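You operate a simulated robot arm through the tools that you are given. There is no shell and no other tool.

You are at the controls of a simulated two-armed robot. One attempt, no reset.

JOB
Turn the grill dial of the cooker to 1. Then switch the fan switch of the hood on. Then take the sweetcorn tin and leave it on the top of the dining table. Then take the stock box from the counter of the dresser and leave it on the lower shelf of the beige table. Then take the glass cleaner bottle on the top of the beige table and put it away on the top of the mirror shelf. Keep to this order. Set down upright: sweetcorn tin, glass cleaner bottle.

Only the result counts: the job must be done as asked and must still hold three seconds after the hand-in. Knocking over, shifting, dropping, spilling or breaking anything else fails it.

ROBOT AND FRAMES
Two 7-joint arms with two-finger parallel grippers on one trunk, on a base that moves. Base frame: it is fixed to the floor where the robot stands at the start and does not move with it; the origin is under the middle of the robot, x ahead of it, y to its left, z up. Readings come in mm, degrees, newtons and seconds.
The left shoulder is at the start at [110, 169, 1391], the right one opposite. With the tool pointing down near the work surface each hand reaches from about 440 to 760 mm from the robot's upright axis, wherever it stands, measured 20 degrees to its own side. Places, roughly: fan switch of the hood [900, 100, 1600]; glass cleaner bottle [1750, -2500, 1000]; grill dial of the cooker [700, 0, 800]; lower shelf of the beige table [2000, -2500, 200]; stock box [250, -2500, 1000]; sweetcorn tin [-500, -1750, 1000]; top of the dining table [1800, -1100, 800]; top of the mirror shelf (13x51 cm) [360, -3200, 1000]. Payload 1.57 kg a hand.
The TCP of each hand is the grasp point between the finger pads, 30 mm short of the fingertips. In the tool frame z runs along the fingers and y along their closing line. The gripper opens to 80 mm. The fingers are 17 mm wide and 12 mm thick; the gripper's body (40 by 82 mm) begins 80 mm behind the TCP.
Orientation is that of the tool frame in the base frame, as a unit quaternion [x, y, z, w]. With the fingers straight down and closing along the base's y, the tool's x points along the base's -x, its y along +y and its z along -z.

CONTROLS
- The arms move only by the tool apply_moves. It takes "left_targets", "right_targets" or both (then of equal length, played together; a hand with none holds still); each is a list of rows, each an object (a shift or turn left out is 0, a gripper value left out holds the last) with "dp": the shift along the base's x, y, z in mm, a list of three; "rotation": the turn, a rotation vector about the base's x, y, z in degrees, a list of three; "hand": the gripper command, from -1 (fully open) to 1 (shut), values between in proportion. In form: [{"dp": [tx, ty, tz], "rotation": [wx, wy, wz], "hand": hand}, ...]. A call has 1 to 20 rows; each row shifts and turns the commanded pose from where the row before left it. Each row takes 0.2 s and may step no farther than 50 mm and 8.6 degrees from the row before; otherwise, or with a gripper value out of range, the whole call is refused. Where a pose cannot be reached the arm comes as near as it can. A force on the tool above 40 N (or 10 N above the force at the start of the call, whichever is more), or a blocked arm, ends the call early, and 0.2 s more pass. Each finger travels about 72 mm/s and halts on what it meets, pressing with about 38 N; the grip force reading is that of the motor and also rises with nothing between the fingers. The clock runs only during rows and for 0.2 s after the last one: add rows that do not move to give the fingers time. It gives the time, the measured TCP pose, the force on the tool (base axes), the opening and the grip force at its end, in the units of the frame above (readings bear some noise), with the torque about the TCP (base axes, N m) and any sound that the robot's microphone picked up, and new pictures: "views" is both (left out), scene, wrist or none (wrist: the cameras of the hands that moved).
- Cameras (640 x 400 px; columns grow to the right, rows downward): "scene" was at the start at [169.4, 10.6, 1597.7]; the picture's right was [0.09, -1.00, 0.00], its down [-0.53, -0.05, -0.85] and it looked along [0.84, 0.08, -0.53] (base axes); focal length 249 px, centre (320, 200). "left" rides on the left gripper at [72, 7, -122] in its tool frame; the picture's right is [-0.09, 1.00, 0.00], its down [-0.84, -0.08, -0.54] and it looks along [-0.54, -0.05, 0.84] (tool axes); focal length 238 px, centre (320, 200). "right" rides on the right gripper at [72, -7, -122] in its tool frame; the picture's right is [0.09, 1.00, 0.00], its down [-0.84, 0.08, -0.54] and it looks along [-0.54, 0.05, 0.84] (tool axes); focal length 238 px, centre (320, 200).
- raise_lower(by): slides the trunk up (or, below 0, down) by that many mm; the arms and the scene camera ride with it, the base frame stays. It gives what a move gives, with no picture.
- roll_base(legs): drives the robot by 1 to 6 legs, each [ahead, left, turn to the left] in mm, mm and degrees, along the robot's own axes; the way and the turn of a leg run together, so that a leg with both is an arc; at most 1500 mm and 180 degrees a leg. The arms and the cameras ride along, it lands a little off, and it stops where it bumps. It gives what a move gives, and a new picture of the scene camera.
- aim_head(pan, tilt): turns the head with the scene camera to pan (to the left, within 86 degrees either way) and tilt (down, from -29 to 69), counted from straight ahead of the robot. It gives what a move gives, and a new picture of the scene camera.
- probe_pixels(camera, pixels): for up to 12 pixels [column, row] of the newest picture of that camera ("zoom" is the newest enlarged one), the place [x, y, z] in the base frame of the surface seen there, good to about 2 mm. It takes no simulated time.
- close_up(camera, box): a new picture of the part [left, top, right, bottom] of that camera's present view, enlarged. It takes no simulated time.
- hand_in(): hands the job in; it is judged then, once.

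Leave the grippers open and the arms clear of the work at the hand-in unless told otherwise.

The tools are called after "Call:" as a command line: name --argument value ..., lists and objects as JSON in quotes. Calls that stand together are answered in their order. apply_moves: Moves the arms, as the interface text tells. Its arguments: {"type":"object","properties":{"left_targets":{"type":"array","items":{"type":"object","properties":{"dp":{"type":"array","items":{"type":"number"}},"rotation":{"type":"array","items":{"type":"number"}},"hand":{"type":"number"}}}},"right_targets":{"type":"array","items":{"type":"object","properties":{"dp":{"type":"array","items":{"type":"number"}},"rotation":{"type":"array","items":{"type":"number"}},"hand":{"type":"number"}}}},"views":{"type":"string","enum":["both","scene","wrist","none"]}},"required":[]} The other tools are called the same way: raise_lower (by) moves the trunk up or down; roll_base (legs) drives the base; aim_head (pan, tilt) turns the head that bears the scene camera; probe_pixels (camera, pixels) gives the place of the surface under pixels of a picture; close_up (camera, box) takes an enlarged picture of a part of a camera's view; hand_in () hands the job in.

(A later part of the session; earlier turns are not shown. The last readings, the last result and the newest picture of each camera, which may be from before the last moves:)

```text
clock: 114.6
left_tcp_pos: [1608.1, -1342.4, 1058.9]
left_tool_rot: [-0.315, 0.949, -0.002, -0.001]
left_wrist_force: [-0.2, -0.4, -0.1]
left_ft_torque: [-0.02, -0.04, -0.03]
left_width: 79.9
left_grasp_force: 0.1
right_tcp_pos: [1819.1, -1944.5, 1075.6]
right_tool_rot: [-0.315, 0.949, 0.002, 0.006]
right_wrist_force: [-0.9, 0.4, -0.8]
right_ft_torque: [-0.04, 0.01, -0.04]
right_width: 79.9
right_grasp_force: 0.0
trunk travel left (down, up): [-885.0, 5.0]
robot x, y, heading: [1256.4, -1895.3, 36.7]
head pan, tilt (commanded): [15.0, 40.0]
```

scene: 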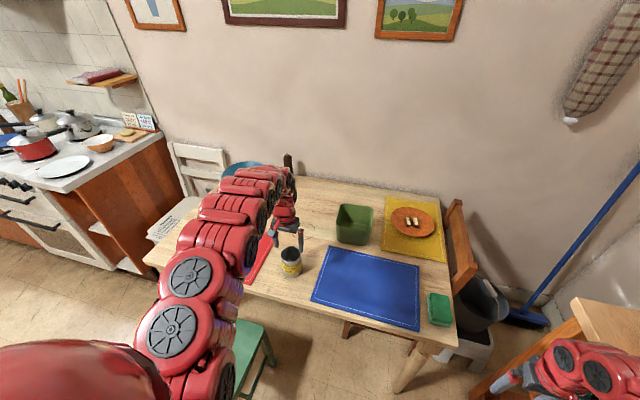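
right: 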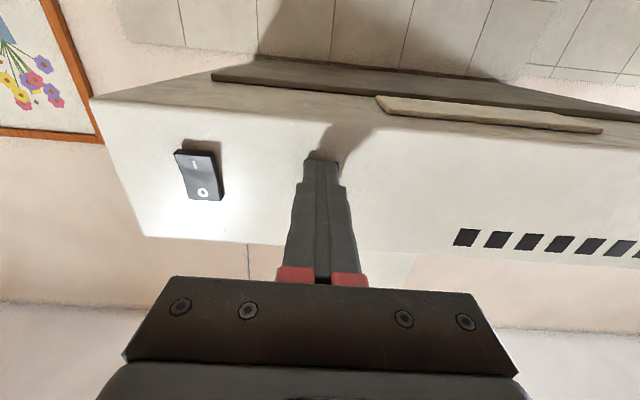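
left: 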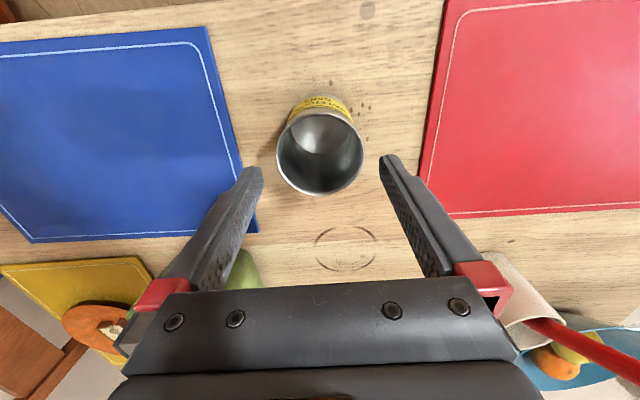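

Left hand is back at (1608,-1342,1059). I reverse 420 mm and turn left 90°, away from the beige table.

Call:
roll_base --legs '[[-420, 0, 0], [0, 0, 90]]'

Call:
roll_base --legs '[[0, 0, 89.3]]'

Call:
aim_head --pan 5 --tilt 30

```text
clock: 121.0
left_tcp_pos: [366.2, -1795.8, 1059.2]
left_tool_rot: [0.894, -0.447, 0.003, -0.001]
left_wrist_force: [0.2, 0.3, 0.4]
left_ft_torque: [0.0, 0.04, 0.01]
left_width: 79.8
left_grasp_force: 0.1
right_tcp_pos: [968.7, -1583.4, 1075.7]
right_tool_rot: [0.894, -0.448, -0.005, -0.002]
right_wrist_force: [-0.2, 1.5, -0.6]
right_ft_torque: [-0.02, -0.01, 0.0]
right_width: 80.1
right_grasp_force: 0.0
trunk travel left (down, up): [-885.0, 5.0]
robot x, y, heading: [918.8, -2146.0, 126.9]
head pan, tilt (commanded): [15.0, 40.0]
```

scene: 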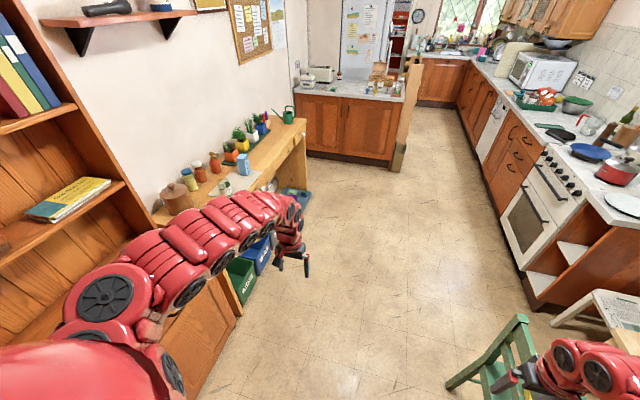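

```text
clock: 125.2
left_tcp_pos: [571.5, -2703.6, 1059.4]
left_tool_rot: [0.948, 0.317, 0.001, -0.002]
left_wrist_force: [0.2, 0.6, 0.2]
left_ft_torque: [0.03, -0.04, -0.01]
left_width: 80.0
left_grasp_force: 0.1
right_tcp_pos: [358.4, -2101.4, 1076.0]
right_tool_rot: [0.948, 0.318, -0.006, 0.003]
right_wrist_force: [-0.1, -0.3, 0.0]
right_ft_torque: [-0.02, -0.02, -0.03]
right_width: 79.8
right_grasp_force: 0.1
trunk travel left (down, up): [-885.0, 5.0]
robot x, y, heading: [925.4, -2148.0, -143.0]
head pan, tilt (commanded): [15.0, 40.0]
```

scene: 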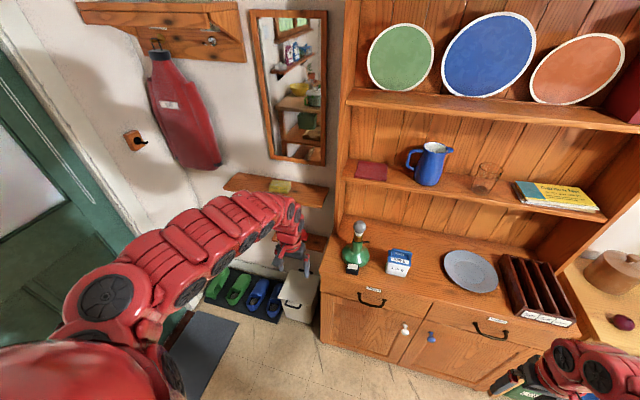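

```text
clock: 125.9
left_tcp_pos: [571.6, -2702.3, 1058.5]
left_tool_rot: [0.948, 0.317, 0.001, -0.002]
left_wrist_force: [-0.3, -1.0, -0.3]
left_ft_torque: [0.04, 0.04, -0.02]
left_width: 80.1
left_grasp_force: 0.2
right_tcp_pos: [357.7, -2100.8, 1076.3]
right_tool_rot: [0.948, 0.318, -0.005, 0.003]
right_wrist_force: [0.2, 0.3, 0.4]
right_ft_torque: [-0.04, -0.02, 0.0]
right_width: 80.1
right_grasp_force: 0.1
trunk travel left (down, up): [-885.0, 5.0]
robot x, y, heading: [922.3, -2146.2, -142.9]
head pan, tilt (commanded): [5.0, 30.0]
```

scene: 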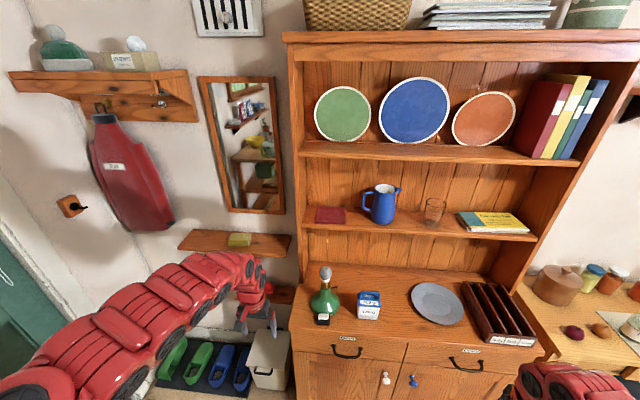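

Now the dresser: a green bottle, a white-and-blue box at (368,305), plate and rack. I zoom on them and on the mirror shelf.

Call:
close_up --camera "scene" --box '[296, 255, 424, 335]'

Call:
close_up --camera "scene" --box '[165, 195, 309, 285]'

```text
5.00 times, centred on (360, 295) of scene
```

zoom: 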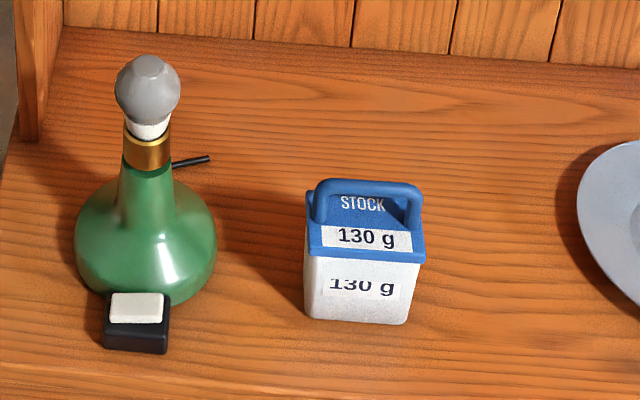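

```text
4.44 times, centred on (237, 240) of scene
```

zoom: 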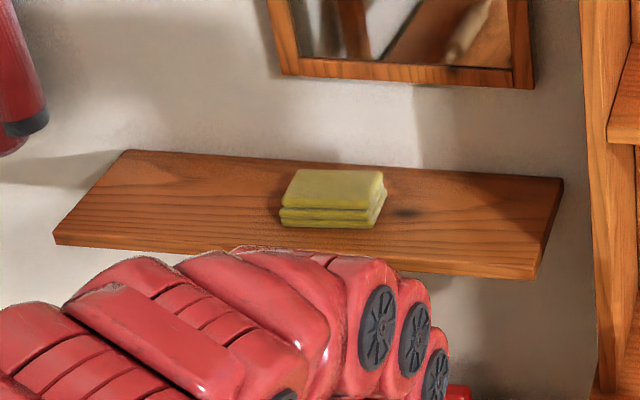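

The stock box is the white one with a blue handled lid ("STOCK 130 g"). I probe the mirror shelf in the current zoom first.

Call:
probe_pixels --camera "zoom" --pixels '[[60, 235], [125, 155], [555, 182], [535, 268], [500, 210], [430, 210], [300, 220], [340, 175], [380, 190], [150, 200], [240, 200], [480, 260]]'

Call:
close_up --camera "scene" --box '[296, 255, 424, 335]'

Call:
probe_pixels --camera "zoom" --pixels '[[312, 196], [415, 192], [310, 250], [425, 255], [365, 190], [320, 215], [412, 215], [365, 310], [310, 315], [410, 322], [500, 280], [130, 330]]'

```text
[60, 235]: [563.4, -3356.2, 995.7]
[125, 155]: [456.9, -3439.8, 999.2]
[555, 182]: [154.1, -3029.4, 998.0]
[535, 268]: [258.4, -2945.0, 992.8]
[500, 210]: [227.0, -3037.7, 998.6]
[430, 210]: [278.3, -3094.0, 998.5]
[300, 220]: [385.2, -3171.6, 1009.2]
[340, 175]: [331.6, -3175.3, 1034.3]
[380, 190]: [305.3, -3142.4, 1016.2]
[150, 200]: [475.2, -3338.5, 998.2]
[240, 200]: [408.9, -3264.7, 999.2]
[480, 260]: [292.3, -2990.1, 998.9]
```

```text
5.00 times, centred on (360, 295) of scene
```

zoom: 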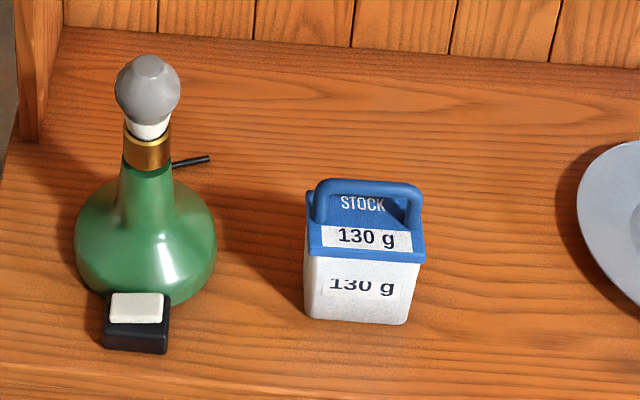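

```text
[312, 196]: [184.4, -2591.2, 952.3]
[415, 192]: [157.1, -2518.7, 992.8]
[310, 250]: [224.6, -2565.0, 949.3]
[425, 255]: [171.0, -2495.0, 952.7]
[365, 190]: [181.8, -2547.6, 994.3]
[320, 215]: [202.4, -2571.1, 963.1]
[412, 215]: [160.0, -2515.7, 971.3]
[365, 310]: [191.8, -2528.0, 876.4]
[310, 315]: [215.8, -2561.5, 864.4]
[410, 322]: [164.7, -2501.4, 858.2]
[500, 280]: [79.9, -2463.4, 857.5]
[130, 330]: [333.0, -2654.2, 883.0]
```

The box handle's top is at z≈993, lid at ≈952, counter ≈857. Before choosing the grasp I look at the beige table's lower shelf (to my left).

Call:
aim_head --pan 86 --tilt 35

```text
clock: 127.5
left_tcp_pos: [571.7, -2702.2, 1059.7]
left_tool_rot: [0.948, 0.317, 0.002, -0.002]
left_wrist_force: [0.5, -0.4, -0.2]
left_ft_torque: [0.02, 0.0, 0.01]
left_width: 80.0
left_grasp_force: 0.1
right_tcp_pos: [357.6, -2101.5, 1076.1]
right_tool_rot: [0.948, 0.318, -0.006, 0.002]
right_wrist_force: [0.0, -0.1, 0.4]
right_ft_torque: [0.02, 0.04, 0.02]
right_width: 80.0
right_grasp_force: 0.0
trunk travel left (down, up): [-885.0, 5.0]
robot x, y, heading: [920.8, -2148.5, -143.0]
head pan, tilt (commanded): [85.9, 35.0]
```

scene: 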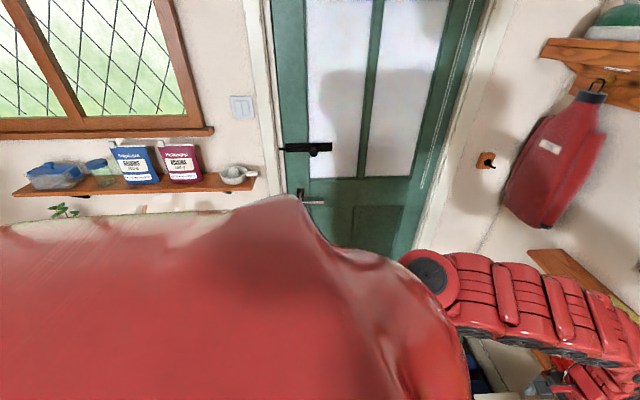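

My own shoulder blocks the view. I turn left 30° (free space there) and look again.

Call:
roll_base --legs '[[0, 0, 35]]'

Call:
aim_head --pan 58 --tilt 35

```text
clock: 129.5
left_tcp_pos: [950.1, -2801.4, 1058.4]
left_tool_rot: [0.811, 0.585, 0.0, -0.002]
left_wrist_force: [0.0, 0.2, 0.4]
left_ft_torque: [0.0, -0.01, -0.01]
left_width: 80.3
left_grasp_force: 0.1
right_tcp_pos: [430.4, -2428.0, 1075.9]
right_tool_rot: [0.811, 0.585, -0.005, 0.004]
right_wrist_force: [0.2, 0.6, 0.0]
right_ft_torque: [-0.03, 0.0, 0.03]
right_width: 80.2
right_grasp_force: 0.0
trunk travel left (down, up): [-885.0, 5.0]
robot x, y, heading: [922.0, -2146.7, -108.4]
head pan, tilt (commanded): [85.9, 35.0]
```

scene: 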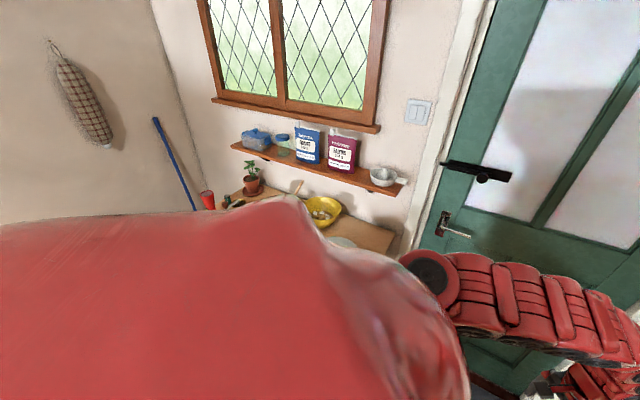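

```text
clock: 130.5
left_tcp_pos: [949.2, -2802.9, 1059.3]
left_tool_rot: [0.812, 0.584, 0.001, -0.002]
left_wrist_force: [0.4, 0.0, -0.2]
left_ft_torque: [0.01, -0.01, -0.02]
left_width: 80.1
left_grasp_force: 0.0
right_tcp_pos: [431.5, -2428.6, 1076.7]
right_tool_rot: [0.81, 0.586, -0.005, 0.004]
right_wrist_force: [0.4, 0.4, -1.1]
right_ft_torque: [0.02, 0.0, 0.0]
right_width: 80.2
right_grasp_force: 0.1
trunk travel left (down, up): [-885.0, 5.0]
robot x, y, heading: [923.3, -2146.9, -108.4]
head pan, tilt (commanded): [58.0, 35.0]
```

scene: 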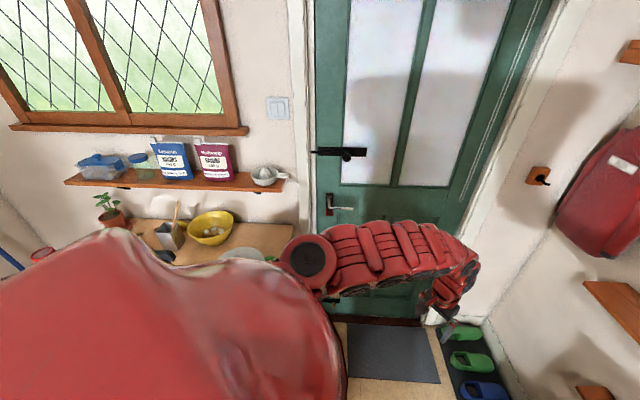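

Still hidden. I'll back away along the room to b≈1730 and face the beige table, to view its shelves properly.

Call:
roll_base --legs '[[-320, -447, 0], [0, 0, 54.4]]'

Call:
aim_head --pan 10 --tilt 30

```text
clock: 136.1
left_tcp_pos: [1147.7, -2057.9, 1058.9]
left_tool_rot: [0.456, 0.89, -0.001, -0.002]
left_wrist_force: [-0.2, -0.4, 0.4]
left_ft_torque: [0.03, 0.03, 0.0]
left_width: 80.2
left_grasp_force: 0.0
right_tcp_pos: [541.3, -2258.0, 1076.3]
right_tool_rot: [0.456, 0.89, -0.002, 0.007]
right_wrist_force: [-0.1, 0.1, -0.1]
right_ft_torque: [-0.01, 0.03, -0.01]
right_width: 80.0
right_grasp_force: 0.2
trunk travel left (down, up): [-885.0, 5.0]
robot x, y, heading: [599.9, -1697.0, -54.2]
head pan, tilt (commanded): [58.0, 35.0]
```

scene: 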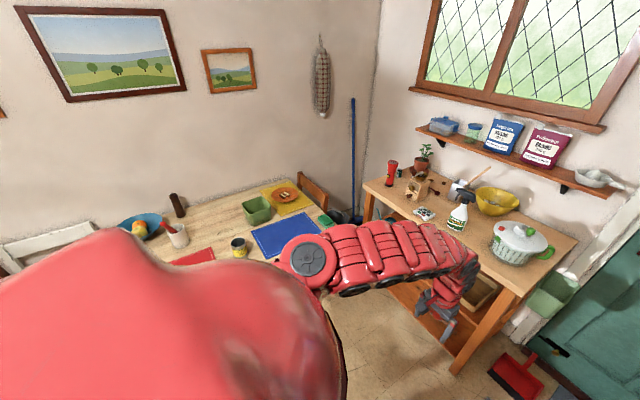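

```text
clock: 137.2
left_tcp_pos: [1147.4, -2057.5, 1059.2]
left_tool_rot: [0.456, 0.89, -0.001, -0.003]
left_wrist_force: [-0.8, 0.6, 0.8]
left_ft_torque: [0.01, 0.01, 0.0]
left_width: 80.0
left_grasp_force: 0.0
right_tcp_pos: [541.3, -2258.7, 1075.1]
right_tool_rot: [0.456, 0.89, -0.002, 0.006]
right_wrist_force: [-0.1, -0.7, 0.6]
right_ft_torque: [0.0, 0.02, 0.0]
right_width: 80.0
right_grasp_force: 0.0
trunk travel left (down, up): [-885.0, 5.0]
robot x, y, heading: [598.7, -1698.4, -54.1]
head pan, tilt (commanded): [10.0, 30.0]
```

scene: 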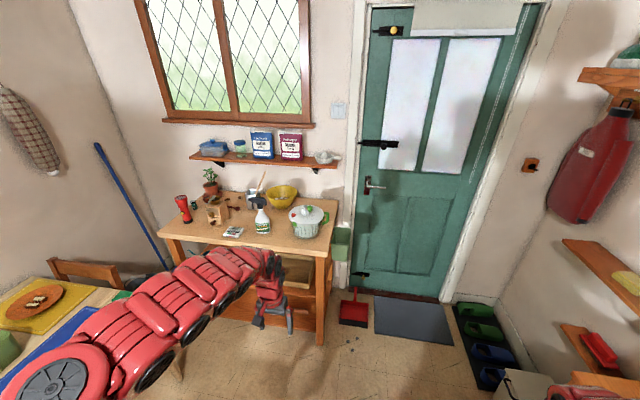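

The left arm hides the shelves. I turn left 30° so that the beige table lies between my arms.

Call:
roll_base --legs '[[0, 0, 30]]'

Call:
aim_head --pan -5 --tilt 35

```text
clock: 139.1
left_tcp_pos: [1255.1, -1735.2, 1059.4]
left_tool_rot: [0.21, 0.978, -0.001, -0.002]
left_wrist_force: [-0.5, 0.4, -0.2]
left_ft_torque: [0.0, 0.03, -0.01]
left_width: 80.1
left_grasp_force: 0.1
right_tcp_pos: [830.7, -2212.7, 1075.5]
right_tool_rot: [0.21, 0.978, -0.001, 0.006]
right_wrist_force: [0.9, -0.4, -0.1]
right_ft_torque: [-0.04, 0.02, 0.03]
right_width: 79.9
right_grasp_force: 0.0
trunk travel left (down, up): [-885.0, 5.0]
robot x, y, heading: [599.9, -1699.0, -24.4]
head pan, tilt (commanded): [10.0, 30.0]
```

scene: 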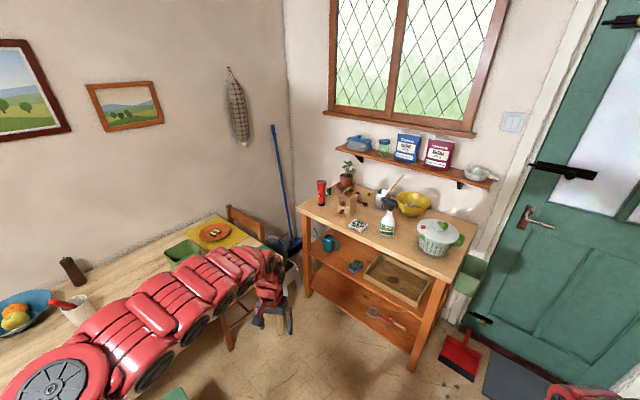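

```text
clock: 139.8
left_tcp_pos: [1255.1, -1734.5, 1058.9]
left_tool_rot: [0.21, 0.978, -0.001, -0.003]
left_wrist_force: [0.3, -0.4, 0.0]
left_ft_torque: [-0.01, -0.02, 0.01]
left_width: 79.8
left_grasp_force: 0.1
right_tcp_pos: [829.9, -2212.2, 1075.6]
right_tool_rot: [0.209, 0.978, 0.0, 0.006]
right_wrist_force: [0.0, 0.1, 0.5]
right_ft_torque: [0.0, -0.04, -0.02]
right_width: 80.0
right_grasp_force: 0.2
trunk travel left (down, up): [-885.0, 5.0]
robot x, y, heading: [600.5, -1693.6, -24.2]
head pan, tilt (commanded): [-5.0, 35.0]
```

scene: 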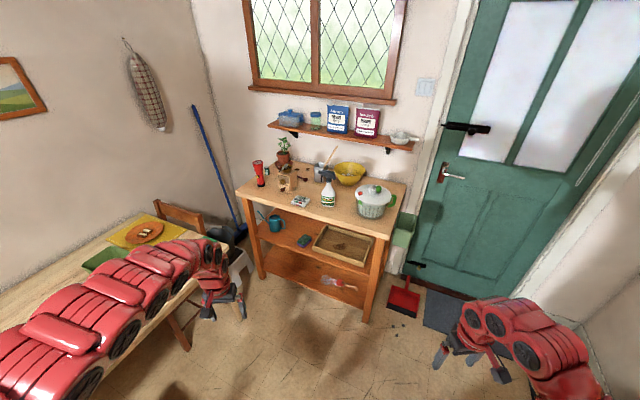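

Now the whole beige table is visible. I zoom on it and probe the lower shelf, middle shelf and top.

Call:
close_up --camera "scene" --box '[228, 210, 420, 330]'

Call:
probe_pixels --camera "zoom" --pixels '[[110, 175], [160, 170], [250, 210], [300, 230], [350, 260], [420, 300], [420, 250], [150, 215], [440, 320], [120, 80], [300, 155], [480, 150]]'

```text
3.33 times, centred on (324, 270) of scene
```

zoom: 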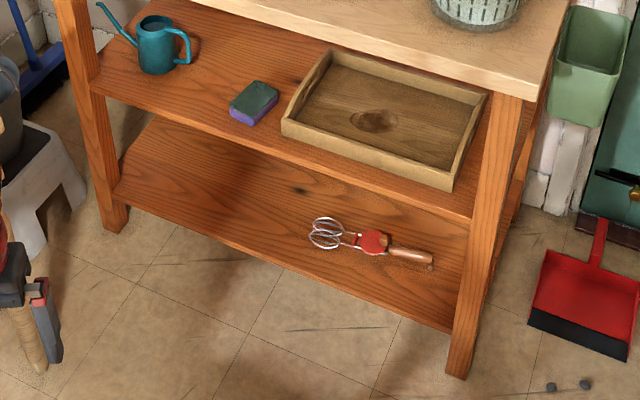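

```text
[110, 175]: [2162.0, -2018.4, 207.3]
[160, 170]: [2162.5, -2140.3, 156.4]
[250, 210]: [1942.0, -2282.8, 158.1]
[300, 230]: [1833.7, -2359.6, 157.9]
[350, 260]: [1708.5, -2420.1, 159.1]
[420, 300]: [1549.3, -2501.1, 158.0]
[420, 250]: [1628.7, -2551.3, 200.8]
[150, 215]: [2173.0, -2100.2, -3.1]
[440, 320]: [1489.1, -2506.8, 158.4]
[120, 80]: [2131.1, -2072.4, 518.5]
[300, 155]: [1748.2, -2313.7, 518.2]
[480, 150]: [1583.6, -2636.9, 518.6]
```

Lower shelf is at z=158 with a whisk on its right half (a≲85); the left half is free; middle shelf at 518. While here I also probe the spray bottle on top.

Call:
probe_pixels --camera "zoom" --pixels '[[125, 192], [200, 230], [280, 263], [380, 305], [445, 328], [320, 225], [310, 240], [350, 215], [250, 180], [200, 160], [300, 190], [230, 235]]'

Call:
close_up --camera "scene" --box '[240, 140, 416, 250]'

```text
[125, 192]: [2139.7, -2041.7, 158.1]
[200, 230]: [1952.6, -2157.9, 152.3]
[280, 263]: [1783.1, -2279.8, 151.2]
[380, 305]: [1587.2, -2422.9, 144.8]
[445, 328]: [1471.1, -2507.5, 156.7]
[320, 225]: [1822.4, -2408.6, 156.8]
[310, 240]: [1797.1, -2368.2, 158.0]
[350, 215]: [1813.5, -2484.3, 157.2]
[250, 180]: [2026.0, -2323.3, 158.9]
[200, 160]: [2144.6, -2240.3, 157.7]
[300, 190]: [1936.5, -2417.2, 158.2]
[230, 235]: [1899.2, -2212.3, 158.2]
```

```text
3.64 times, centred on (328, 195) of scene
```

zoom: 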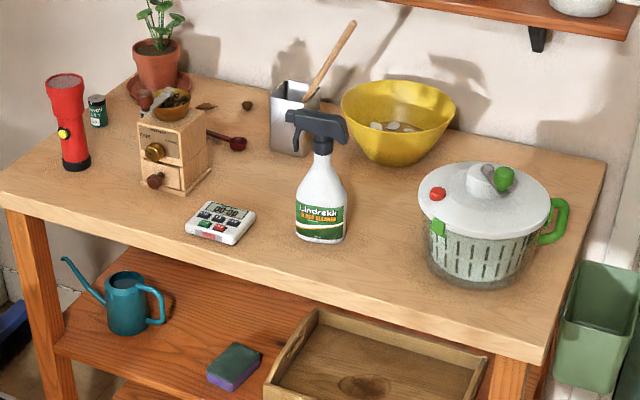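

The shelf's front edge runs straight at b≈2893; free area a 150–500. Now I probe the glass cleaner bottle and its neighbours.

Call:
probe_pixels --camera "zoom" --pixels '[[320, 238], [320, 200], [296, 215], [345, 215], [322, 148], [320, 120], [290, 115], [345, 130], [245, 225], [430, 265], [190, 245], [545, 350]]'

Call:
close_up --camera "scene" --box '[308, 160, 356, 220]'

```text
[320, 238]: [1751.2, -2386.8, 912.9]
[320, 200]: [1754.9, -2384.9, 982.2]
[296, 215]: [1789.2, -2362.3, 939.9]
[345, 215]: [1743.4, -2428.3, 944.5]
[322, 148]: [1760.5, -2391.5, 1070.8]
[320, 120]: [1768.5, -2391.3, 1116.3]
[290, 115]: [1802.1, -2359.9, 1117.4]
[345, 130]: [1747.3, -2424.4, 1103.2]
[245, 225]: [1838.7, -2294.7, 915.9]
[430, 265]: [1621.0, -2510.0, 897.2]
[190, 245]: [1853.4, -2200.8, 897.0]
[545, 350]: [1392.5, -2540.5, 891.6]
```

```text
6.67 times, centred on (332, 190) of scene
```

zoom: 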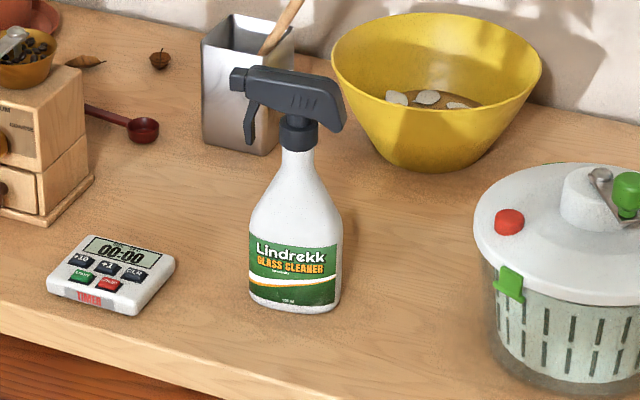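

"Lindrekk GLASS CLEANER" is confirmed at about (1770,-2400), 897 to 1120 high. Now back to the dresser: I turn right 119.8° and shift left 229 mm.

Call:
roll_base --legs '[[0, 0, -119.8], [0, 229, 0]]'

Call:
aim_head --pan 15 --tilt 40

```text
clock: 146.5
left_tcp_pos: [385.3, -2433.3, 1059.0]
left_tool_rot: [0.949, 0.316, 0.002, -0.001]
left_wrist_force: [-0.5, 0.0, 1.1]
left_ft_torque: [-0.01, -0.01, -0.01]
left_width: 80.3
left_grasp_force: 0.1
right_tcp_pos: [172.6, -1832.1, 1076.5]
right_tool_rot: [0.949, 0.316, -0.005, 0.003]
right_wrist_force: [0.1, 0.5, -0.2]
right_ft_torque: [0.04, -0.01, -0.03]
right_width: 80.2
right_grasp_force: 0.0
trunk travel left (down, up): [-885.0, 5.0]
robot x, y, heading: [735.8, -1879.7, -143.1]
head pan, tilt (commanded): [-5.0, 35.0]
```

scene: 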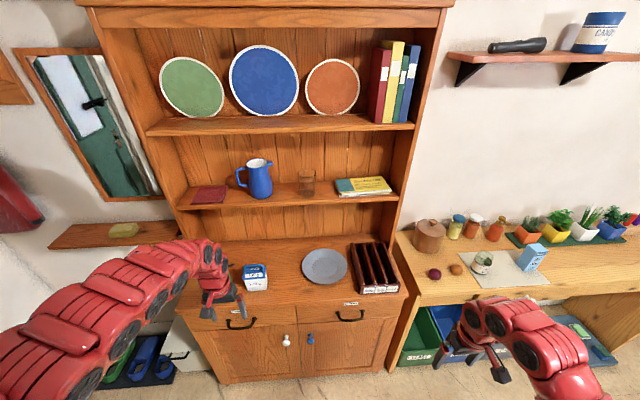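

```text
clock: 147.4
left_tcp_pos: [386.3, -2435.6, 1059.5]
left_tool_rot: [0.949, 0.316, 0.002, -0.002]
left_wrist_force: [-0.1, 0.8, 0.6]
left_ft_torque: [0.01, 0.01, 0.01]
left_width: 80.1
left_grasp_force: 0.1
right_tcp_pos: [174.0, -1832.8, 1076.2]
right_tool_rot: [0.948, 0.317, -0.006, 0.002]
right_wrist_force: [0.6, 0.0, 0.0]
right_ft_torque: [0.01, -0.01, -0.02]
right_width: 80.0
right_grasp_force: 0.0
trunk travel left (down, up): [-885.0, 5.0]
robot x, y, heading: [737.5, -1880.8, -143.4]
head pan, tilt (commanded): [15.0, 40.0]
```

scene: 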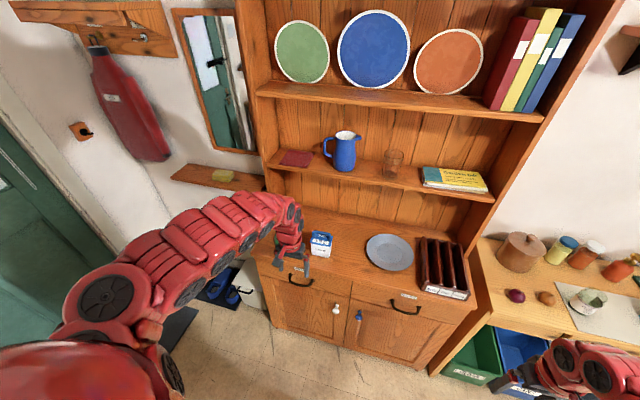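

Robot at a≈-510 faces the dresser. I swing the left tool up to point ahead at the dresser (12 rows of 7.5° about its wrist), then roll it 90° so that the fingers close vertically on the box handle.

Call:
apply_moves --left_targets '[{"dp": [-18.1, -11, -5.2], "rotation": [-4.49, 6.005, 0], "hand": -0.25}, {"dp": [-18.1, -11, -0.9], "rotation": [-4.49, 6.005, 0]}, {"dp": [-17.2, -10.4, 3.2], "rotation": [-4.49, 6.005, 0]}, {"dp": [-15.9, -9.4, 7.2], "rotation": [-4.49, 6.005, 0]}, {"dp": [-14.2, -8.1, 10.8], "rotation": [-4.49, 6.005, 0]}, {"dp": [-12.1, -6.5, 14.3], "rotation": [-4.49, 6.005, 0]}, {"dp": [-9.7, -4.7, 17.3], "rotation": [-4.49, 6.005, 0]}, {"dp": [-6.9, -2.7, 19.9], "rotation": [-4.49, 6.005, 0]}, {"dp": [-4, -0.5, 22], "rotation": [-4.49, 6.005, 0]}, {"dp": [-0.8, 1.9, 23.7], "rotation": [-4.49, 6.005, 0]}, {"dp": [2.5, 4.4, 24.8], "rotation": [-4.49, 6.005, 0]}, {"dp": [5.9, 6.9, 25.3], "rotation": [-4.49, 6.005, 0]}]' --views "scene"

```text
clock: 150.0
left_tcp_pos: [202.8, -2566.8, 1216.3]
left_tool_rot: [0.711, 0.25, -0.62, 0.221]
left_wrist_force: [0.1, -0.8, -0.2]
left_ft_torque: [0.01, -0.01, 0.06]
left_width: 50.1
left_grasp_force: 0.0
left hand out of reach, approached as far as the arm can: row 1, 2, 3, 4, 5, 6, 7, 8, 9, 10, 11, 12
right_tcp_pos: [173.6, -1832.6, 1075.7]
right_tool_rot: [0.948, 0.317, -0.005, 0.002]
right_wrist_force: [-0.6, -0.4, -1.0]
right_ft_torque: [0.02, -0.03, 0.03]
right_width: 79.9
right_grasp_force: 0.1
trunk travel left (down, up): [-885.0, 5.0]
robot x, y, heading: [733.9, -1882.2, -143.1]
head pan, tilt (commanded): [15.0, 40.0]
```

scene: 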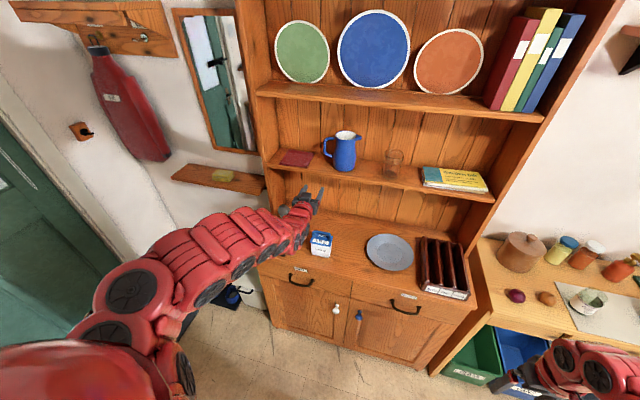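

The hand got to (203,-2567,1216), still 8° below level and 3° off in yaw – near a reach limit. I correct pitch and yaw and start rolling, moving slightly down.

Call:
apply_moves --left_targets '[{"dp": [0, 0, -20], "rotation": [-4.79, 6.4, -1]}, {"dp": [0, 0, -20], "rotation": [0, 0, -2]}, {"dp": [8, 6, -20]}, {"dp": [8, 6, -20]}]' --views "none"

```text
clock: 151.0
left_tcp_pos: [219.5, -2555.9, 1134.1]
left_tool_rot: [-0.672, -0.217, 0.674, -0.218]
left_wrist_force: [-0.4, -1.1, -0.3]
left_ft_torque: [0.01, 0.01, 0.01]
left_width: 50.0
left_grasp_force: 0.0
right_tcp_pos: [173.2, -1833.3, 1076.0]
right_tool_rot: [0.949, 0.317, -0.005, 0.003]
right_wrist_force: [-0.8, 0.3, -0.3]
right_ft_torque: [0.02, 0.03, -0.03]
right_width: 80.2
right_grasp_force: 0.0
trunk travel left (down, up): [-885.0, 5.0]
robot x, y, heading: [735.8, -1880.7, -143.0]
head pan, tilt (commanded): [15.0, 40.0]
```

Level now and aimed exactly at the dresser. I roll 90° (fingers to close vertically) while drawing back 88 mm and lowering a bit.

Call:
apply_moves --left_targets '[{"dp": [6.5, 4.7, -5], "rotation": [6.63, 4.79, 0]}, {"dp": [6.5, 4.7, -5], "rotation": [6.63, 4.79, 0]}, {"dp": [6.5, 4.7, -5], "rotation": [6.63, 4.79, 0]}, {"dp": [6.5, 4.7, -5], "rotation": [6.63, 4.79, 0]}, {"dp": [6.5, 4.7, -5], "rotation": [6.63, 4.79, 0]}, {"dp": [6.5, 4.7, -5], "rotation": [6.63, 4.79, 0]}, {"dp": [6.5, 4.7, -5], "rotation": [6.63, 4.79, 0]}, {"dp": [6.5, 4.7, -5], "rotation": [6.63, 4.79, 0]}, {"dp": [6.5, 4.7, -5], "rotation": [6.63, 4.79, 0]}, {"dp": [6.5, 4.7, -5], "rotation": [6.63, 4.79, 0]}, {"dp": [6.5, 4.7, -5], "rotation": [6.63, 4.79, 0]}]' --views "both"

```text
clock: 153.4
left_tcp_pos: [292.6, -2502.9, 1079.7]
left_tool_rot: [-0.32, -0.63, 0.63, 0.322]
left_wrist_force: [0.2, -0.7, 0.3]
left_ft_torque: [-0.03, 0.04, 0.01]
left_width: 50.2
left_grasp_force: 0.0
right_tcp_pos: [174.5, -1833.2, 1077.3]
right_tool_rot: [0.949, 0.315, -0.006, 0.003]
right_wrist_force: [1.1, -0.6, -0.4]
right_ft_torque: [0.02, -0.01, 0.01]
right_width: 79.8
right_grasp_force: 0.1
trunk travel left (down, up): [-885.0, 5.0]
robot x, y, heading: [739.6, -1881.4, -143.3]
head pan, tilt (commanded): [15.0, 40.0]
```

scene: 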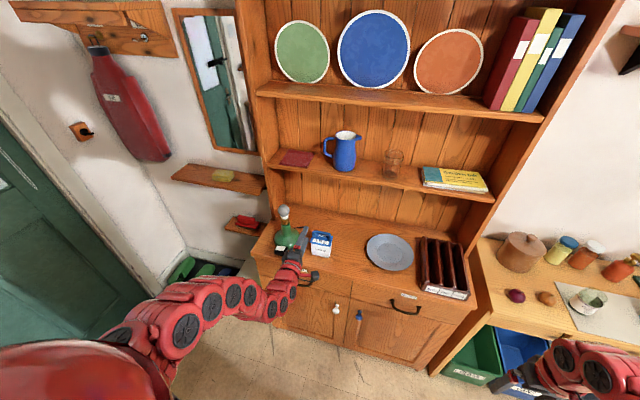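
left: 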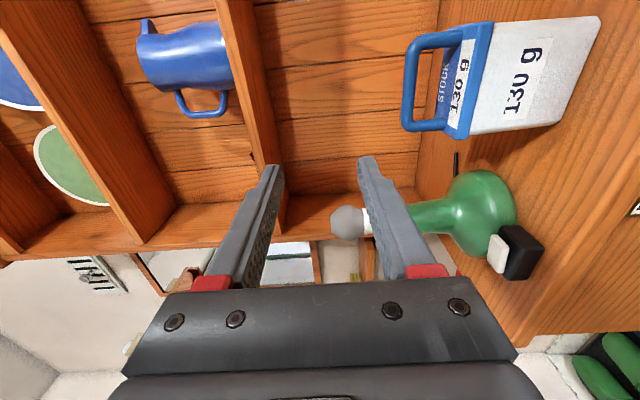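

The wrist camera now sees the box (top right of picture) with its handle at (430,85), and the green bottle. I probe the handle and neighbours.

Call:
probe_pixels --camera "left" --pixels '[[408, 80], [440, 40], [430, 128], [412, 50], [407, 110], [470, 70], [486, 30], [465, 132], [575, 120], [348, 222], [490, 200], [520, 255]]'

Call:
close_up --camera "left" --box '[380, 10, 620, 160]'

```text
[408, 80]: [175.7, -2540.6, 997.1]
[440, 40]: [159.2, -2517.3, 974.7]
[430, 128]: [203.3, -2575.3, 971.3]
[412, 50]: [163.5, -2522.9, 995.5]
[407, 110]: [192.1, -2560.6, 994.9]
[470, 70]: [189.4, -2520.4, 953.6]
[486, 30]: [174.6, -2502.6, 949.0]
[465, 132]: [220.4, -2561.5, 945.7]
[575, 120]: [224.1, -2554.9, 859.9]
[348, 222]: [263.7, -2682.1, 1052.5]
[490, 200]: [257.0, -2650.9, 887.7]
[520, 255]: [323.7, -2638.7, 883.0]
```

```text
2.67 times, centred on (500, 85) of left
```

zoom: 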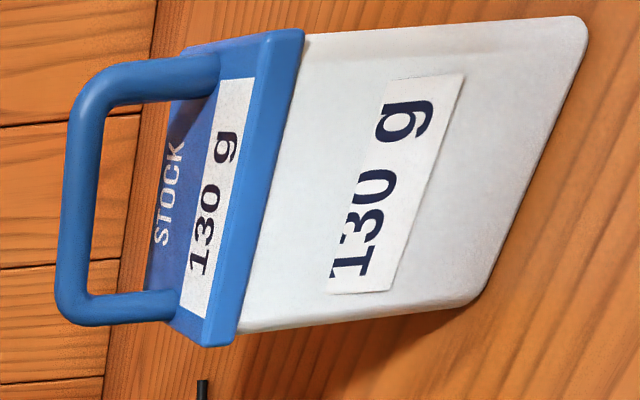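

Handle bar: centre at about b=2166, a≈-1355, z≈992, ~10 mm thick with a 35 mm gap beneath. I move the hand 31 mm right and 88 mm down in front of it, with a 36 mm opening.

Call:
apply_moves --left_targets '[{"dp": [-4.6, 6.3, -22], "hand": 0.1}, {"dp": [-4.6, 6.3, -22]}, {"dp": [-4.6, 6.3, -22]}, {"dp": [-4.4, 6.2, -21.5]}]' --views "wrist"

Call:
close_up --camera "left" --box '[240, 20, 480, 170]'

```text
clock: 154.4
left_tcp_pos: [272.9, -2476.2, 992.0]
left_tool_rot: [-0.322, -0.629, 0.63, 0.321]
left_wrist_force: [0.7, -0.1, -0.2]
left_ft_torque: [0.03, 0.01, -0.02]
left_width: 36.1
left_grasp_force: 0.0
right_tcp_pos: [174.1, -1832.1, 1075.6]
right_tool_rot: [0.949, 0.316, -0.006, 0.004]
right_wrist_force: [-1.5, -0.8, -0.1]
right_ft_torque: [0.06, -0.01, 0.0]
right_width: 79.7
right_grasp_force: 0.0
trunk travel left (down, up): [-885.0, 5.0]
robot x, y, heading: [737.4, -1878.7, -143.0]
head pan, tilt (commanded): [15.0, 40.0]
```

left: 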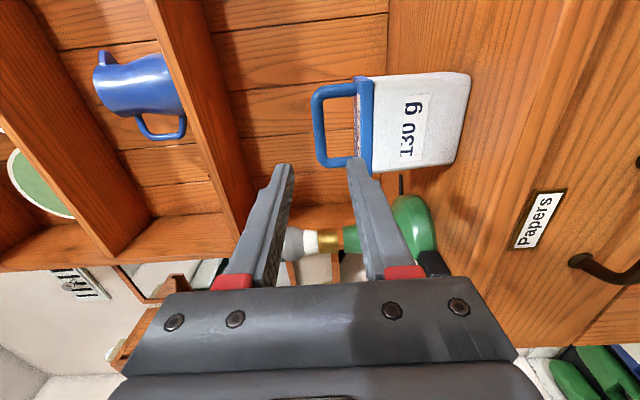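

```text
2.67 times, centred on (360, 95) of left
```

zoom: 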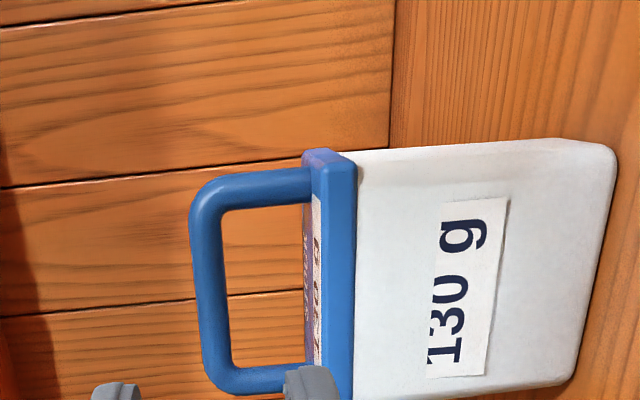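

The tool axis projects right onto the bar (predicted (212,298), bar there), and the lower finger will pass midway through the gap. I advance 118 mm.

Call:
apply_moves --left_targets '[{"dp": [-12.1, -8.8, 0]}, {"dp": [-12.1, -8.8, 0]}, {"dp": [-12.1, -8.8, 0]}, {"dp": [-12.1, -8.8, 0]}, {"dp": [-12.1, -8.8, 0]}, {"dp": [-12.1, -8.8, 0]}, {"dp": [-12.1, -8.8, 0]}, {"dp": [-10.5, -7.6, 0]}]' --views "both"

Call:
close_up --camera "left" --box '[240, 100, 480, 250]'

Call:
close_up --camera "scene" --box '[260, 200, 372, 270]'

```text
clock: 156.2
left_tcp_pos: [220.0, -2516.0, 1009.6]
left_tool_rot: [-0.322, -0.629, 0.631, 0.32]
left_wrist_force: [-0.2, -0.1, 0.4]
left_ft_torque: [-0.01, 0.0, 0.03]
left_width: 36.2
left_grasp_force: 0.1
left hand out of reach, approached as far as the arm can: row 4, 5, 6, 7, 8
right_tcp_pos: [173.8, -1832.1, 1075.5]
right_tool_rot: [0.948, 0.317, -0.006, 0.004]
right_wrist_force: [0.4, 0.6, 0.1]
right_ft_torque: [0.01, 0.04, 0.0]
right_width: 80.0
right_grasp_force: 0.0
trunk travel left (down, up): [-885.0, 5.0]
robot x, y, heading: [738.0, -1877.7, -143.2]
head pan, tilt (commanded): [15.0, 40.0]
```

scene: 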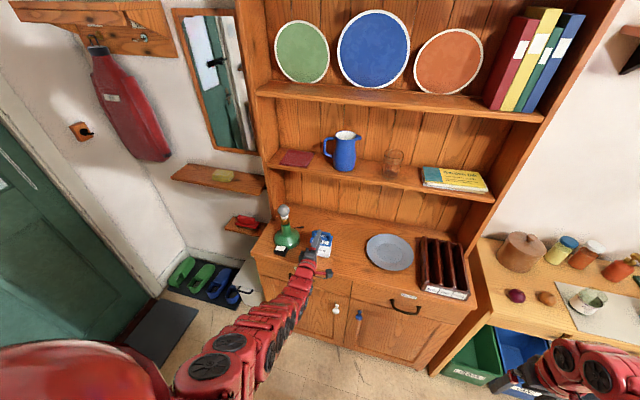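
left: 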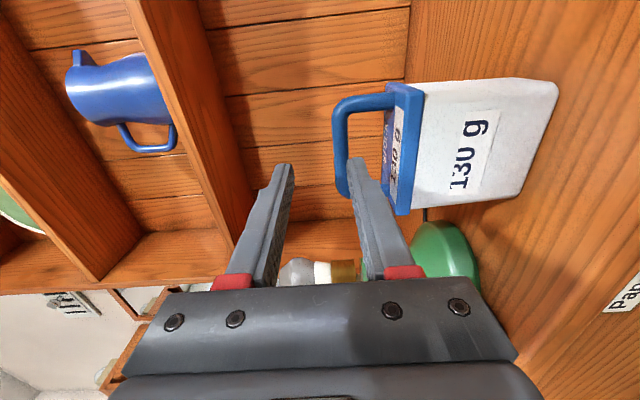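

```text
2.67 times, centred on (360, 175) of left
```

zoom: 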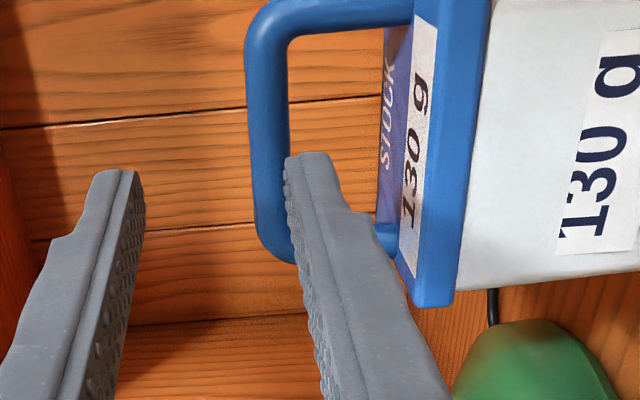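

```text
5.71 times, centred on (316, 235) of scene
```

zoom: 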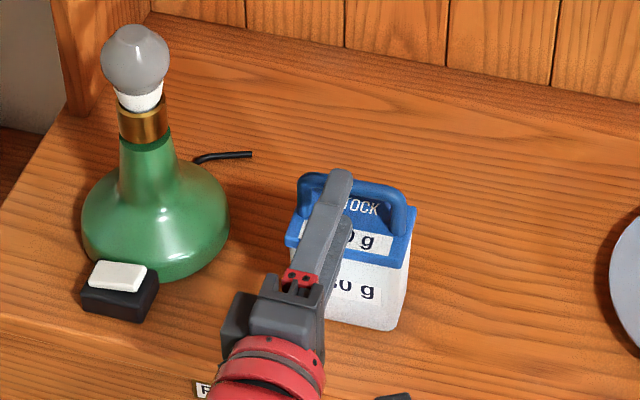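

Reach limit: the shoulder is too high. The fingertips are still ~20 mm short of the bar. I raise the hand 170 mm straight up, then lower the trunk by the same amount.

Call:
apply_moves --left_targets '[{"dp": [8, 6, 20]}, {"dp": [0, 0, 38]}, {"dp": [0, 0, 38]}, {"dp": [0, 0, 38]}, {"dp": [0, 0, 38]}]' --views "none"

Call:
raise_lower --by -190

```text
clock: 157.4
left_tcp_pos: [217.5, -2523.5, 1171.2]
left_tool_rot: [-0.321, -0.63, 0.631, 0.321]
left_wrist_force: [-0.9, 0.8, -0.3]
left_ft_torque: [-0.02, 0.01, -0.01]
left_width: 35.8
left_grasp_force: 0.0
left hand out of reach, approached as far as the arm can: row 5
right_tcp_pos: [174.1, -1835.3, 1076.1]
right_tool_rot: [0.949, 0.315, -0.005, 0.001]
right_wrist_force: [-0.2, 0.4, -0.8]
right_ft_torque: [0.02, 0.02, 0.02]
right_width: 80.0
right_grasp_force: 0.1
trunk travel left (down, up): [-885.0, 5.0]
robot x, y, heading: [737.2, -1880.8, -143.2]
head pan, tilt (commanded): [15.0, 40.0]
```

```text
clock: 159.4
left_tcp_pos: [215.5, -2521.7, 983.7]
left_tool_rot: [-0.32, -0.63, 0.63, 0.321]
left_wrist_force: [-2.0, -0.5, 2.8]
left_ft_torque: [-0.05, 0.06, -0.03]
left_width: 33.8
left_grasp_force: 0.0
right_tcp_pos: [173.7, -1831.7, 885.3]
right_tool_rot: [0.949, 0.315, -0.005, 0.002]
right_wrist_force: [-0.4, -0.6, 0.0]
right_ft_torque: [-0.03, -0.04, -0.06]
right_width: 80.0
right_grasp_force: 0.1
trunk travel left (down, up): [-695.0, 195.0]
robot x, y, heading: [736.6, -1878.1, -143.1]
head pan, tilt (commanded): [15.0, 40.0]
```

A slight contact force and the opening changed to 33.8 – I must look whether a finger touches the handle.

Call:
close_up --camera "left" --box '[240, 100, 480, 250]'

Call:
close_up --camera "scene" --box '[240, 100, 432, 220]'

```text
2.67 times, centred on (360, 175) of left
```

zoom: 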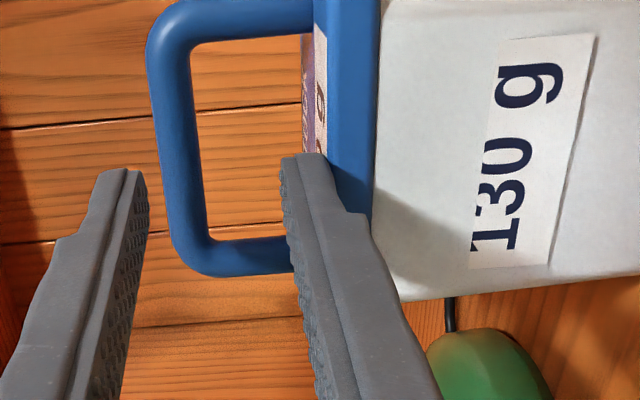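

```text
3.33 times, centred on (336, 160) of scene
```

zoom: 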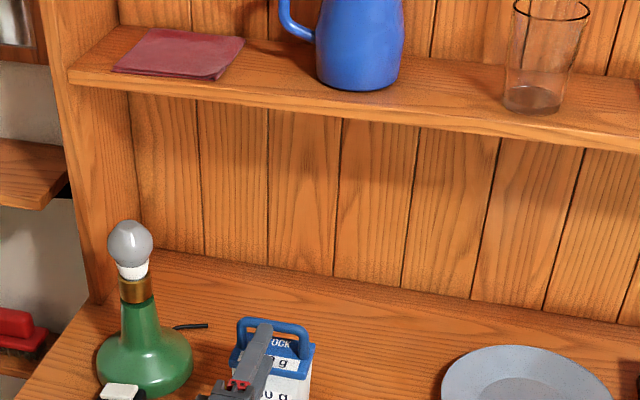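

The lower finger lightly touches the lid (hand is ~8 mm low). I raise 9 mm at once and re-check.

Call:
apply_moves --left_targets '[{"dp": [0, 0, 4]}, {"dp": [0, 0, 5]}]' --views "none"

Call:
close_up --camera "left" --box '[240, 100, 480, 250]'

```text
clock: 160.0
left_tcp_pos: [213.7, -2524.5, 990.6]
left_tool_rot: [-0.321, -0.629, 0.632, 0.32]
left_wrist_force: [-0.1, 0.4, 0.6]
left_ft_torque: [-0.01, -0.02, 0.0]
left_width: 36.1
left_grasp_force: 0.2
left hand out of reach, approached as far as the arm can: row 2
right_tcp_pos: [173.9, -1832.3, 886.5]
right_tool_rot: [0.949, 0.316, -0.006, 0.002]
right_wrist_force: [-0.5, -0.2, -0.3]
right_ft_torque: [0.03, -0.05, -0.02]
right_width: 80.1
right_grasp_force: 0.1
trunk travel left (down, up): [-695.0, 195.0]
robot x, y, heading: [739.7, -1880.2, -143.0]
head pan, tilt (commanded): [15.0, 40.0]
```

```text
2.67 times, centred on (360, 175) of left
```

zoom: 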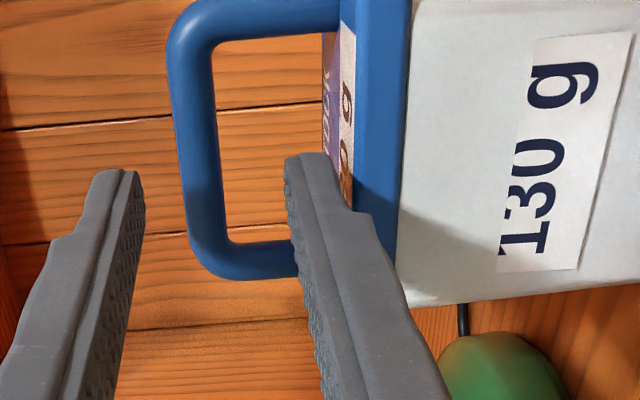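

Contact gone. The bar is ~4 mm above the tool axis and ~4 mm to the right; I correct and advance 43 mm so the bar sits at the grasp point.

Call:
apply_moves --left_targets '[{"dp": [-10.4, -2.6, 4]}, {"dp": [-8.9, -6.5, 0]}, {"dp": [-8.9, -6.5, 0]}, {"dp": [-8.9, -6.5, 0]}]' --views "none"

Call:
close_up --camera "left" --box '[240, 100, 480, 250]'

Call:
close_up --camera "scene" --box '[260, 170, 388, 250]'

```text
clock: 161.0
left_tcp_pos: [177.8, -2546.2, 993.1]
left_tool_rot: [-0.322, -0.63, 0.63, 0.32]
left_wrist_force: [0.5, 0.3, -0.3]
left_ft_torque: [-0.01, 0.01, -0.01]
left_width: 36.1
left_grasp_force: 0.0
right_tcp_pos: [173.5, -1832.6, 886.2]
right_tool_rot: [0.948, 0.317, -0.005, 0.002]
right_wrist_force: [-0.2, 0.1, 0.1]
right_ft_torque: [-0.02, 0.0, 0.03]
right_width: 79.8
right_grasp_force: 0.0
trunk travel left (down, up): [-695.0, 195.0]
robot x, y, heading: [733.5, -1880.7, -143.3]
head pan, tilt (commanded): [15.0, 40.0]
```

```text
2.67 times, centred on (360, 175) of left
```

zoom: 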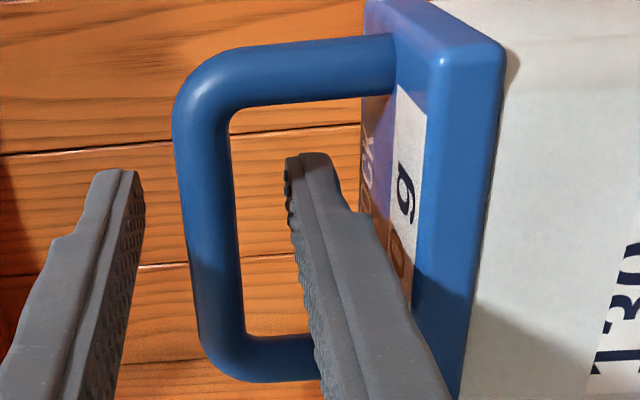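

```text
5.00 times, centred on (324, 210) of scene
```

zoom: 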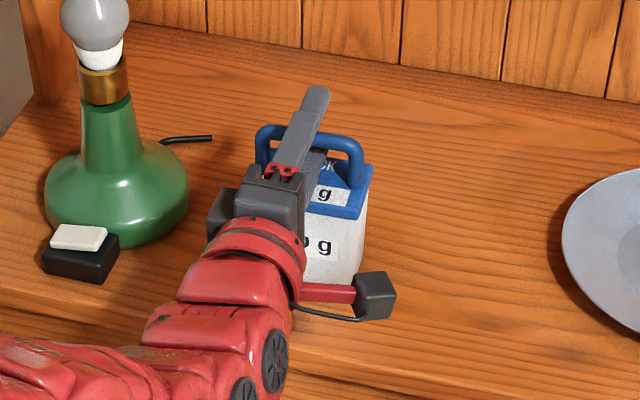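

The bar is right between the fingers. I close on it.

Call:
apply_moves --left_targets '[{"hand": 1}, {"hand": 1}, {"hand": 1}]' --views "none"

Call:
close_up --camera "left" --box '[240, 100, 480, 250]'

```text
clock: 161.8
left_tcp_pos: [177.2, -2546.4, 993.4]
left_tool_rot: [0.321, 0.63, -0.63, -0.321]
left_wrist_force: [-0.2, -0.7, -0.2]
left_ft_torque: [0.0, 0.02, 0.04]
left_width: 11.1
left_grasp_force: 28.6
right_tcp_pos: [173.7, -1832.8, 885.6]
right_tool_rot: [0.949, 0.317, -0.006, 0.003]
right_wrist_force: [0.3, 0.8, -0.6]
right_ft_torque: [-0.01, -0.02, -0.01]
right_width: 80.2
right_grasp_force: 0.0
trunk travel left (down, up): [-695.0, 195.0]
robot x, y, heading: [734.8, -1881.4, -143.2]
head pan, tilt (commanded): [15.0, 40.0]
```

```text
2.67 times, centred on (360, 175) of left
```

zoom: 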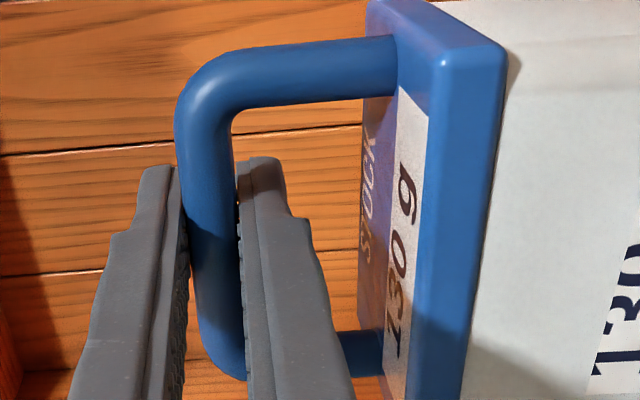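

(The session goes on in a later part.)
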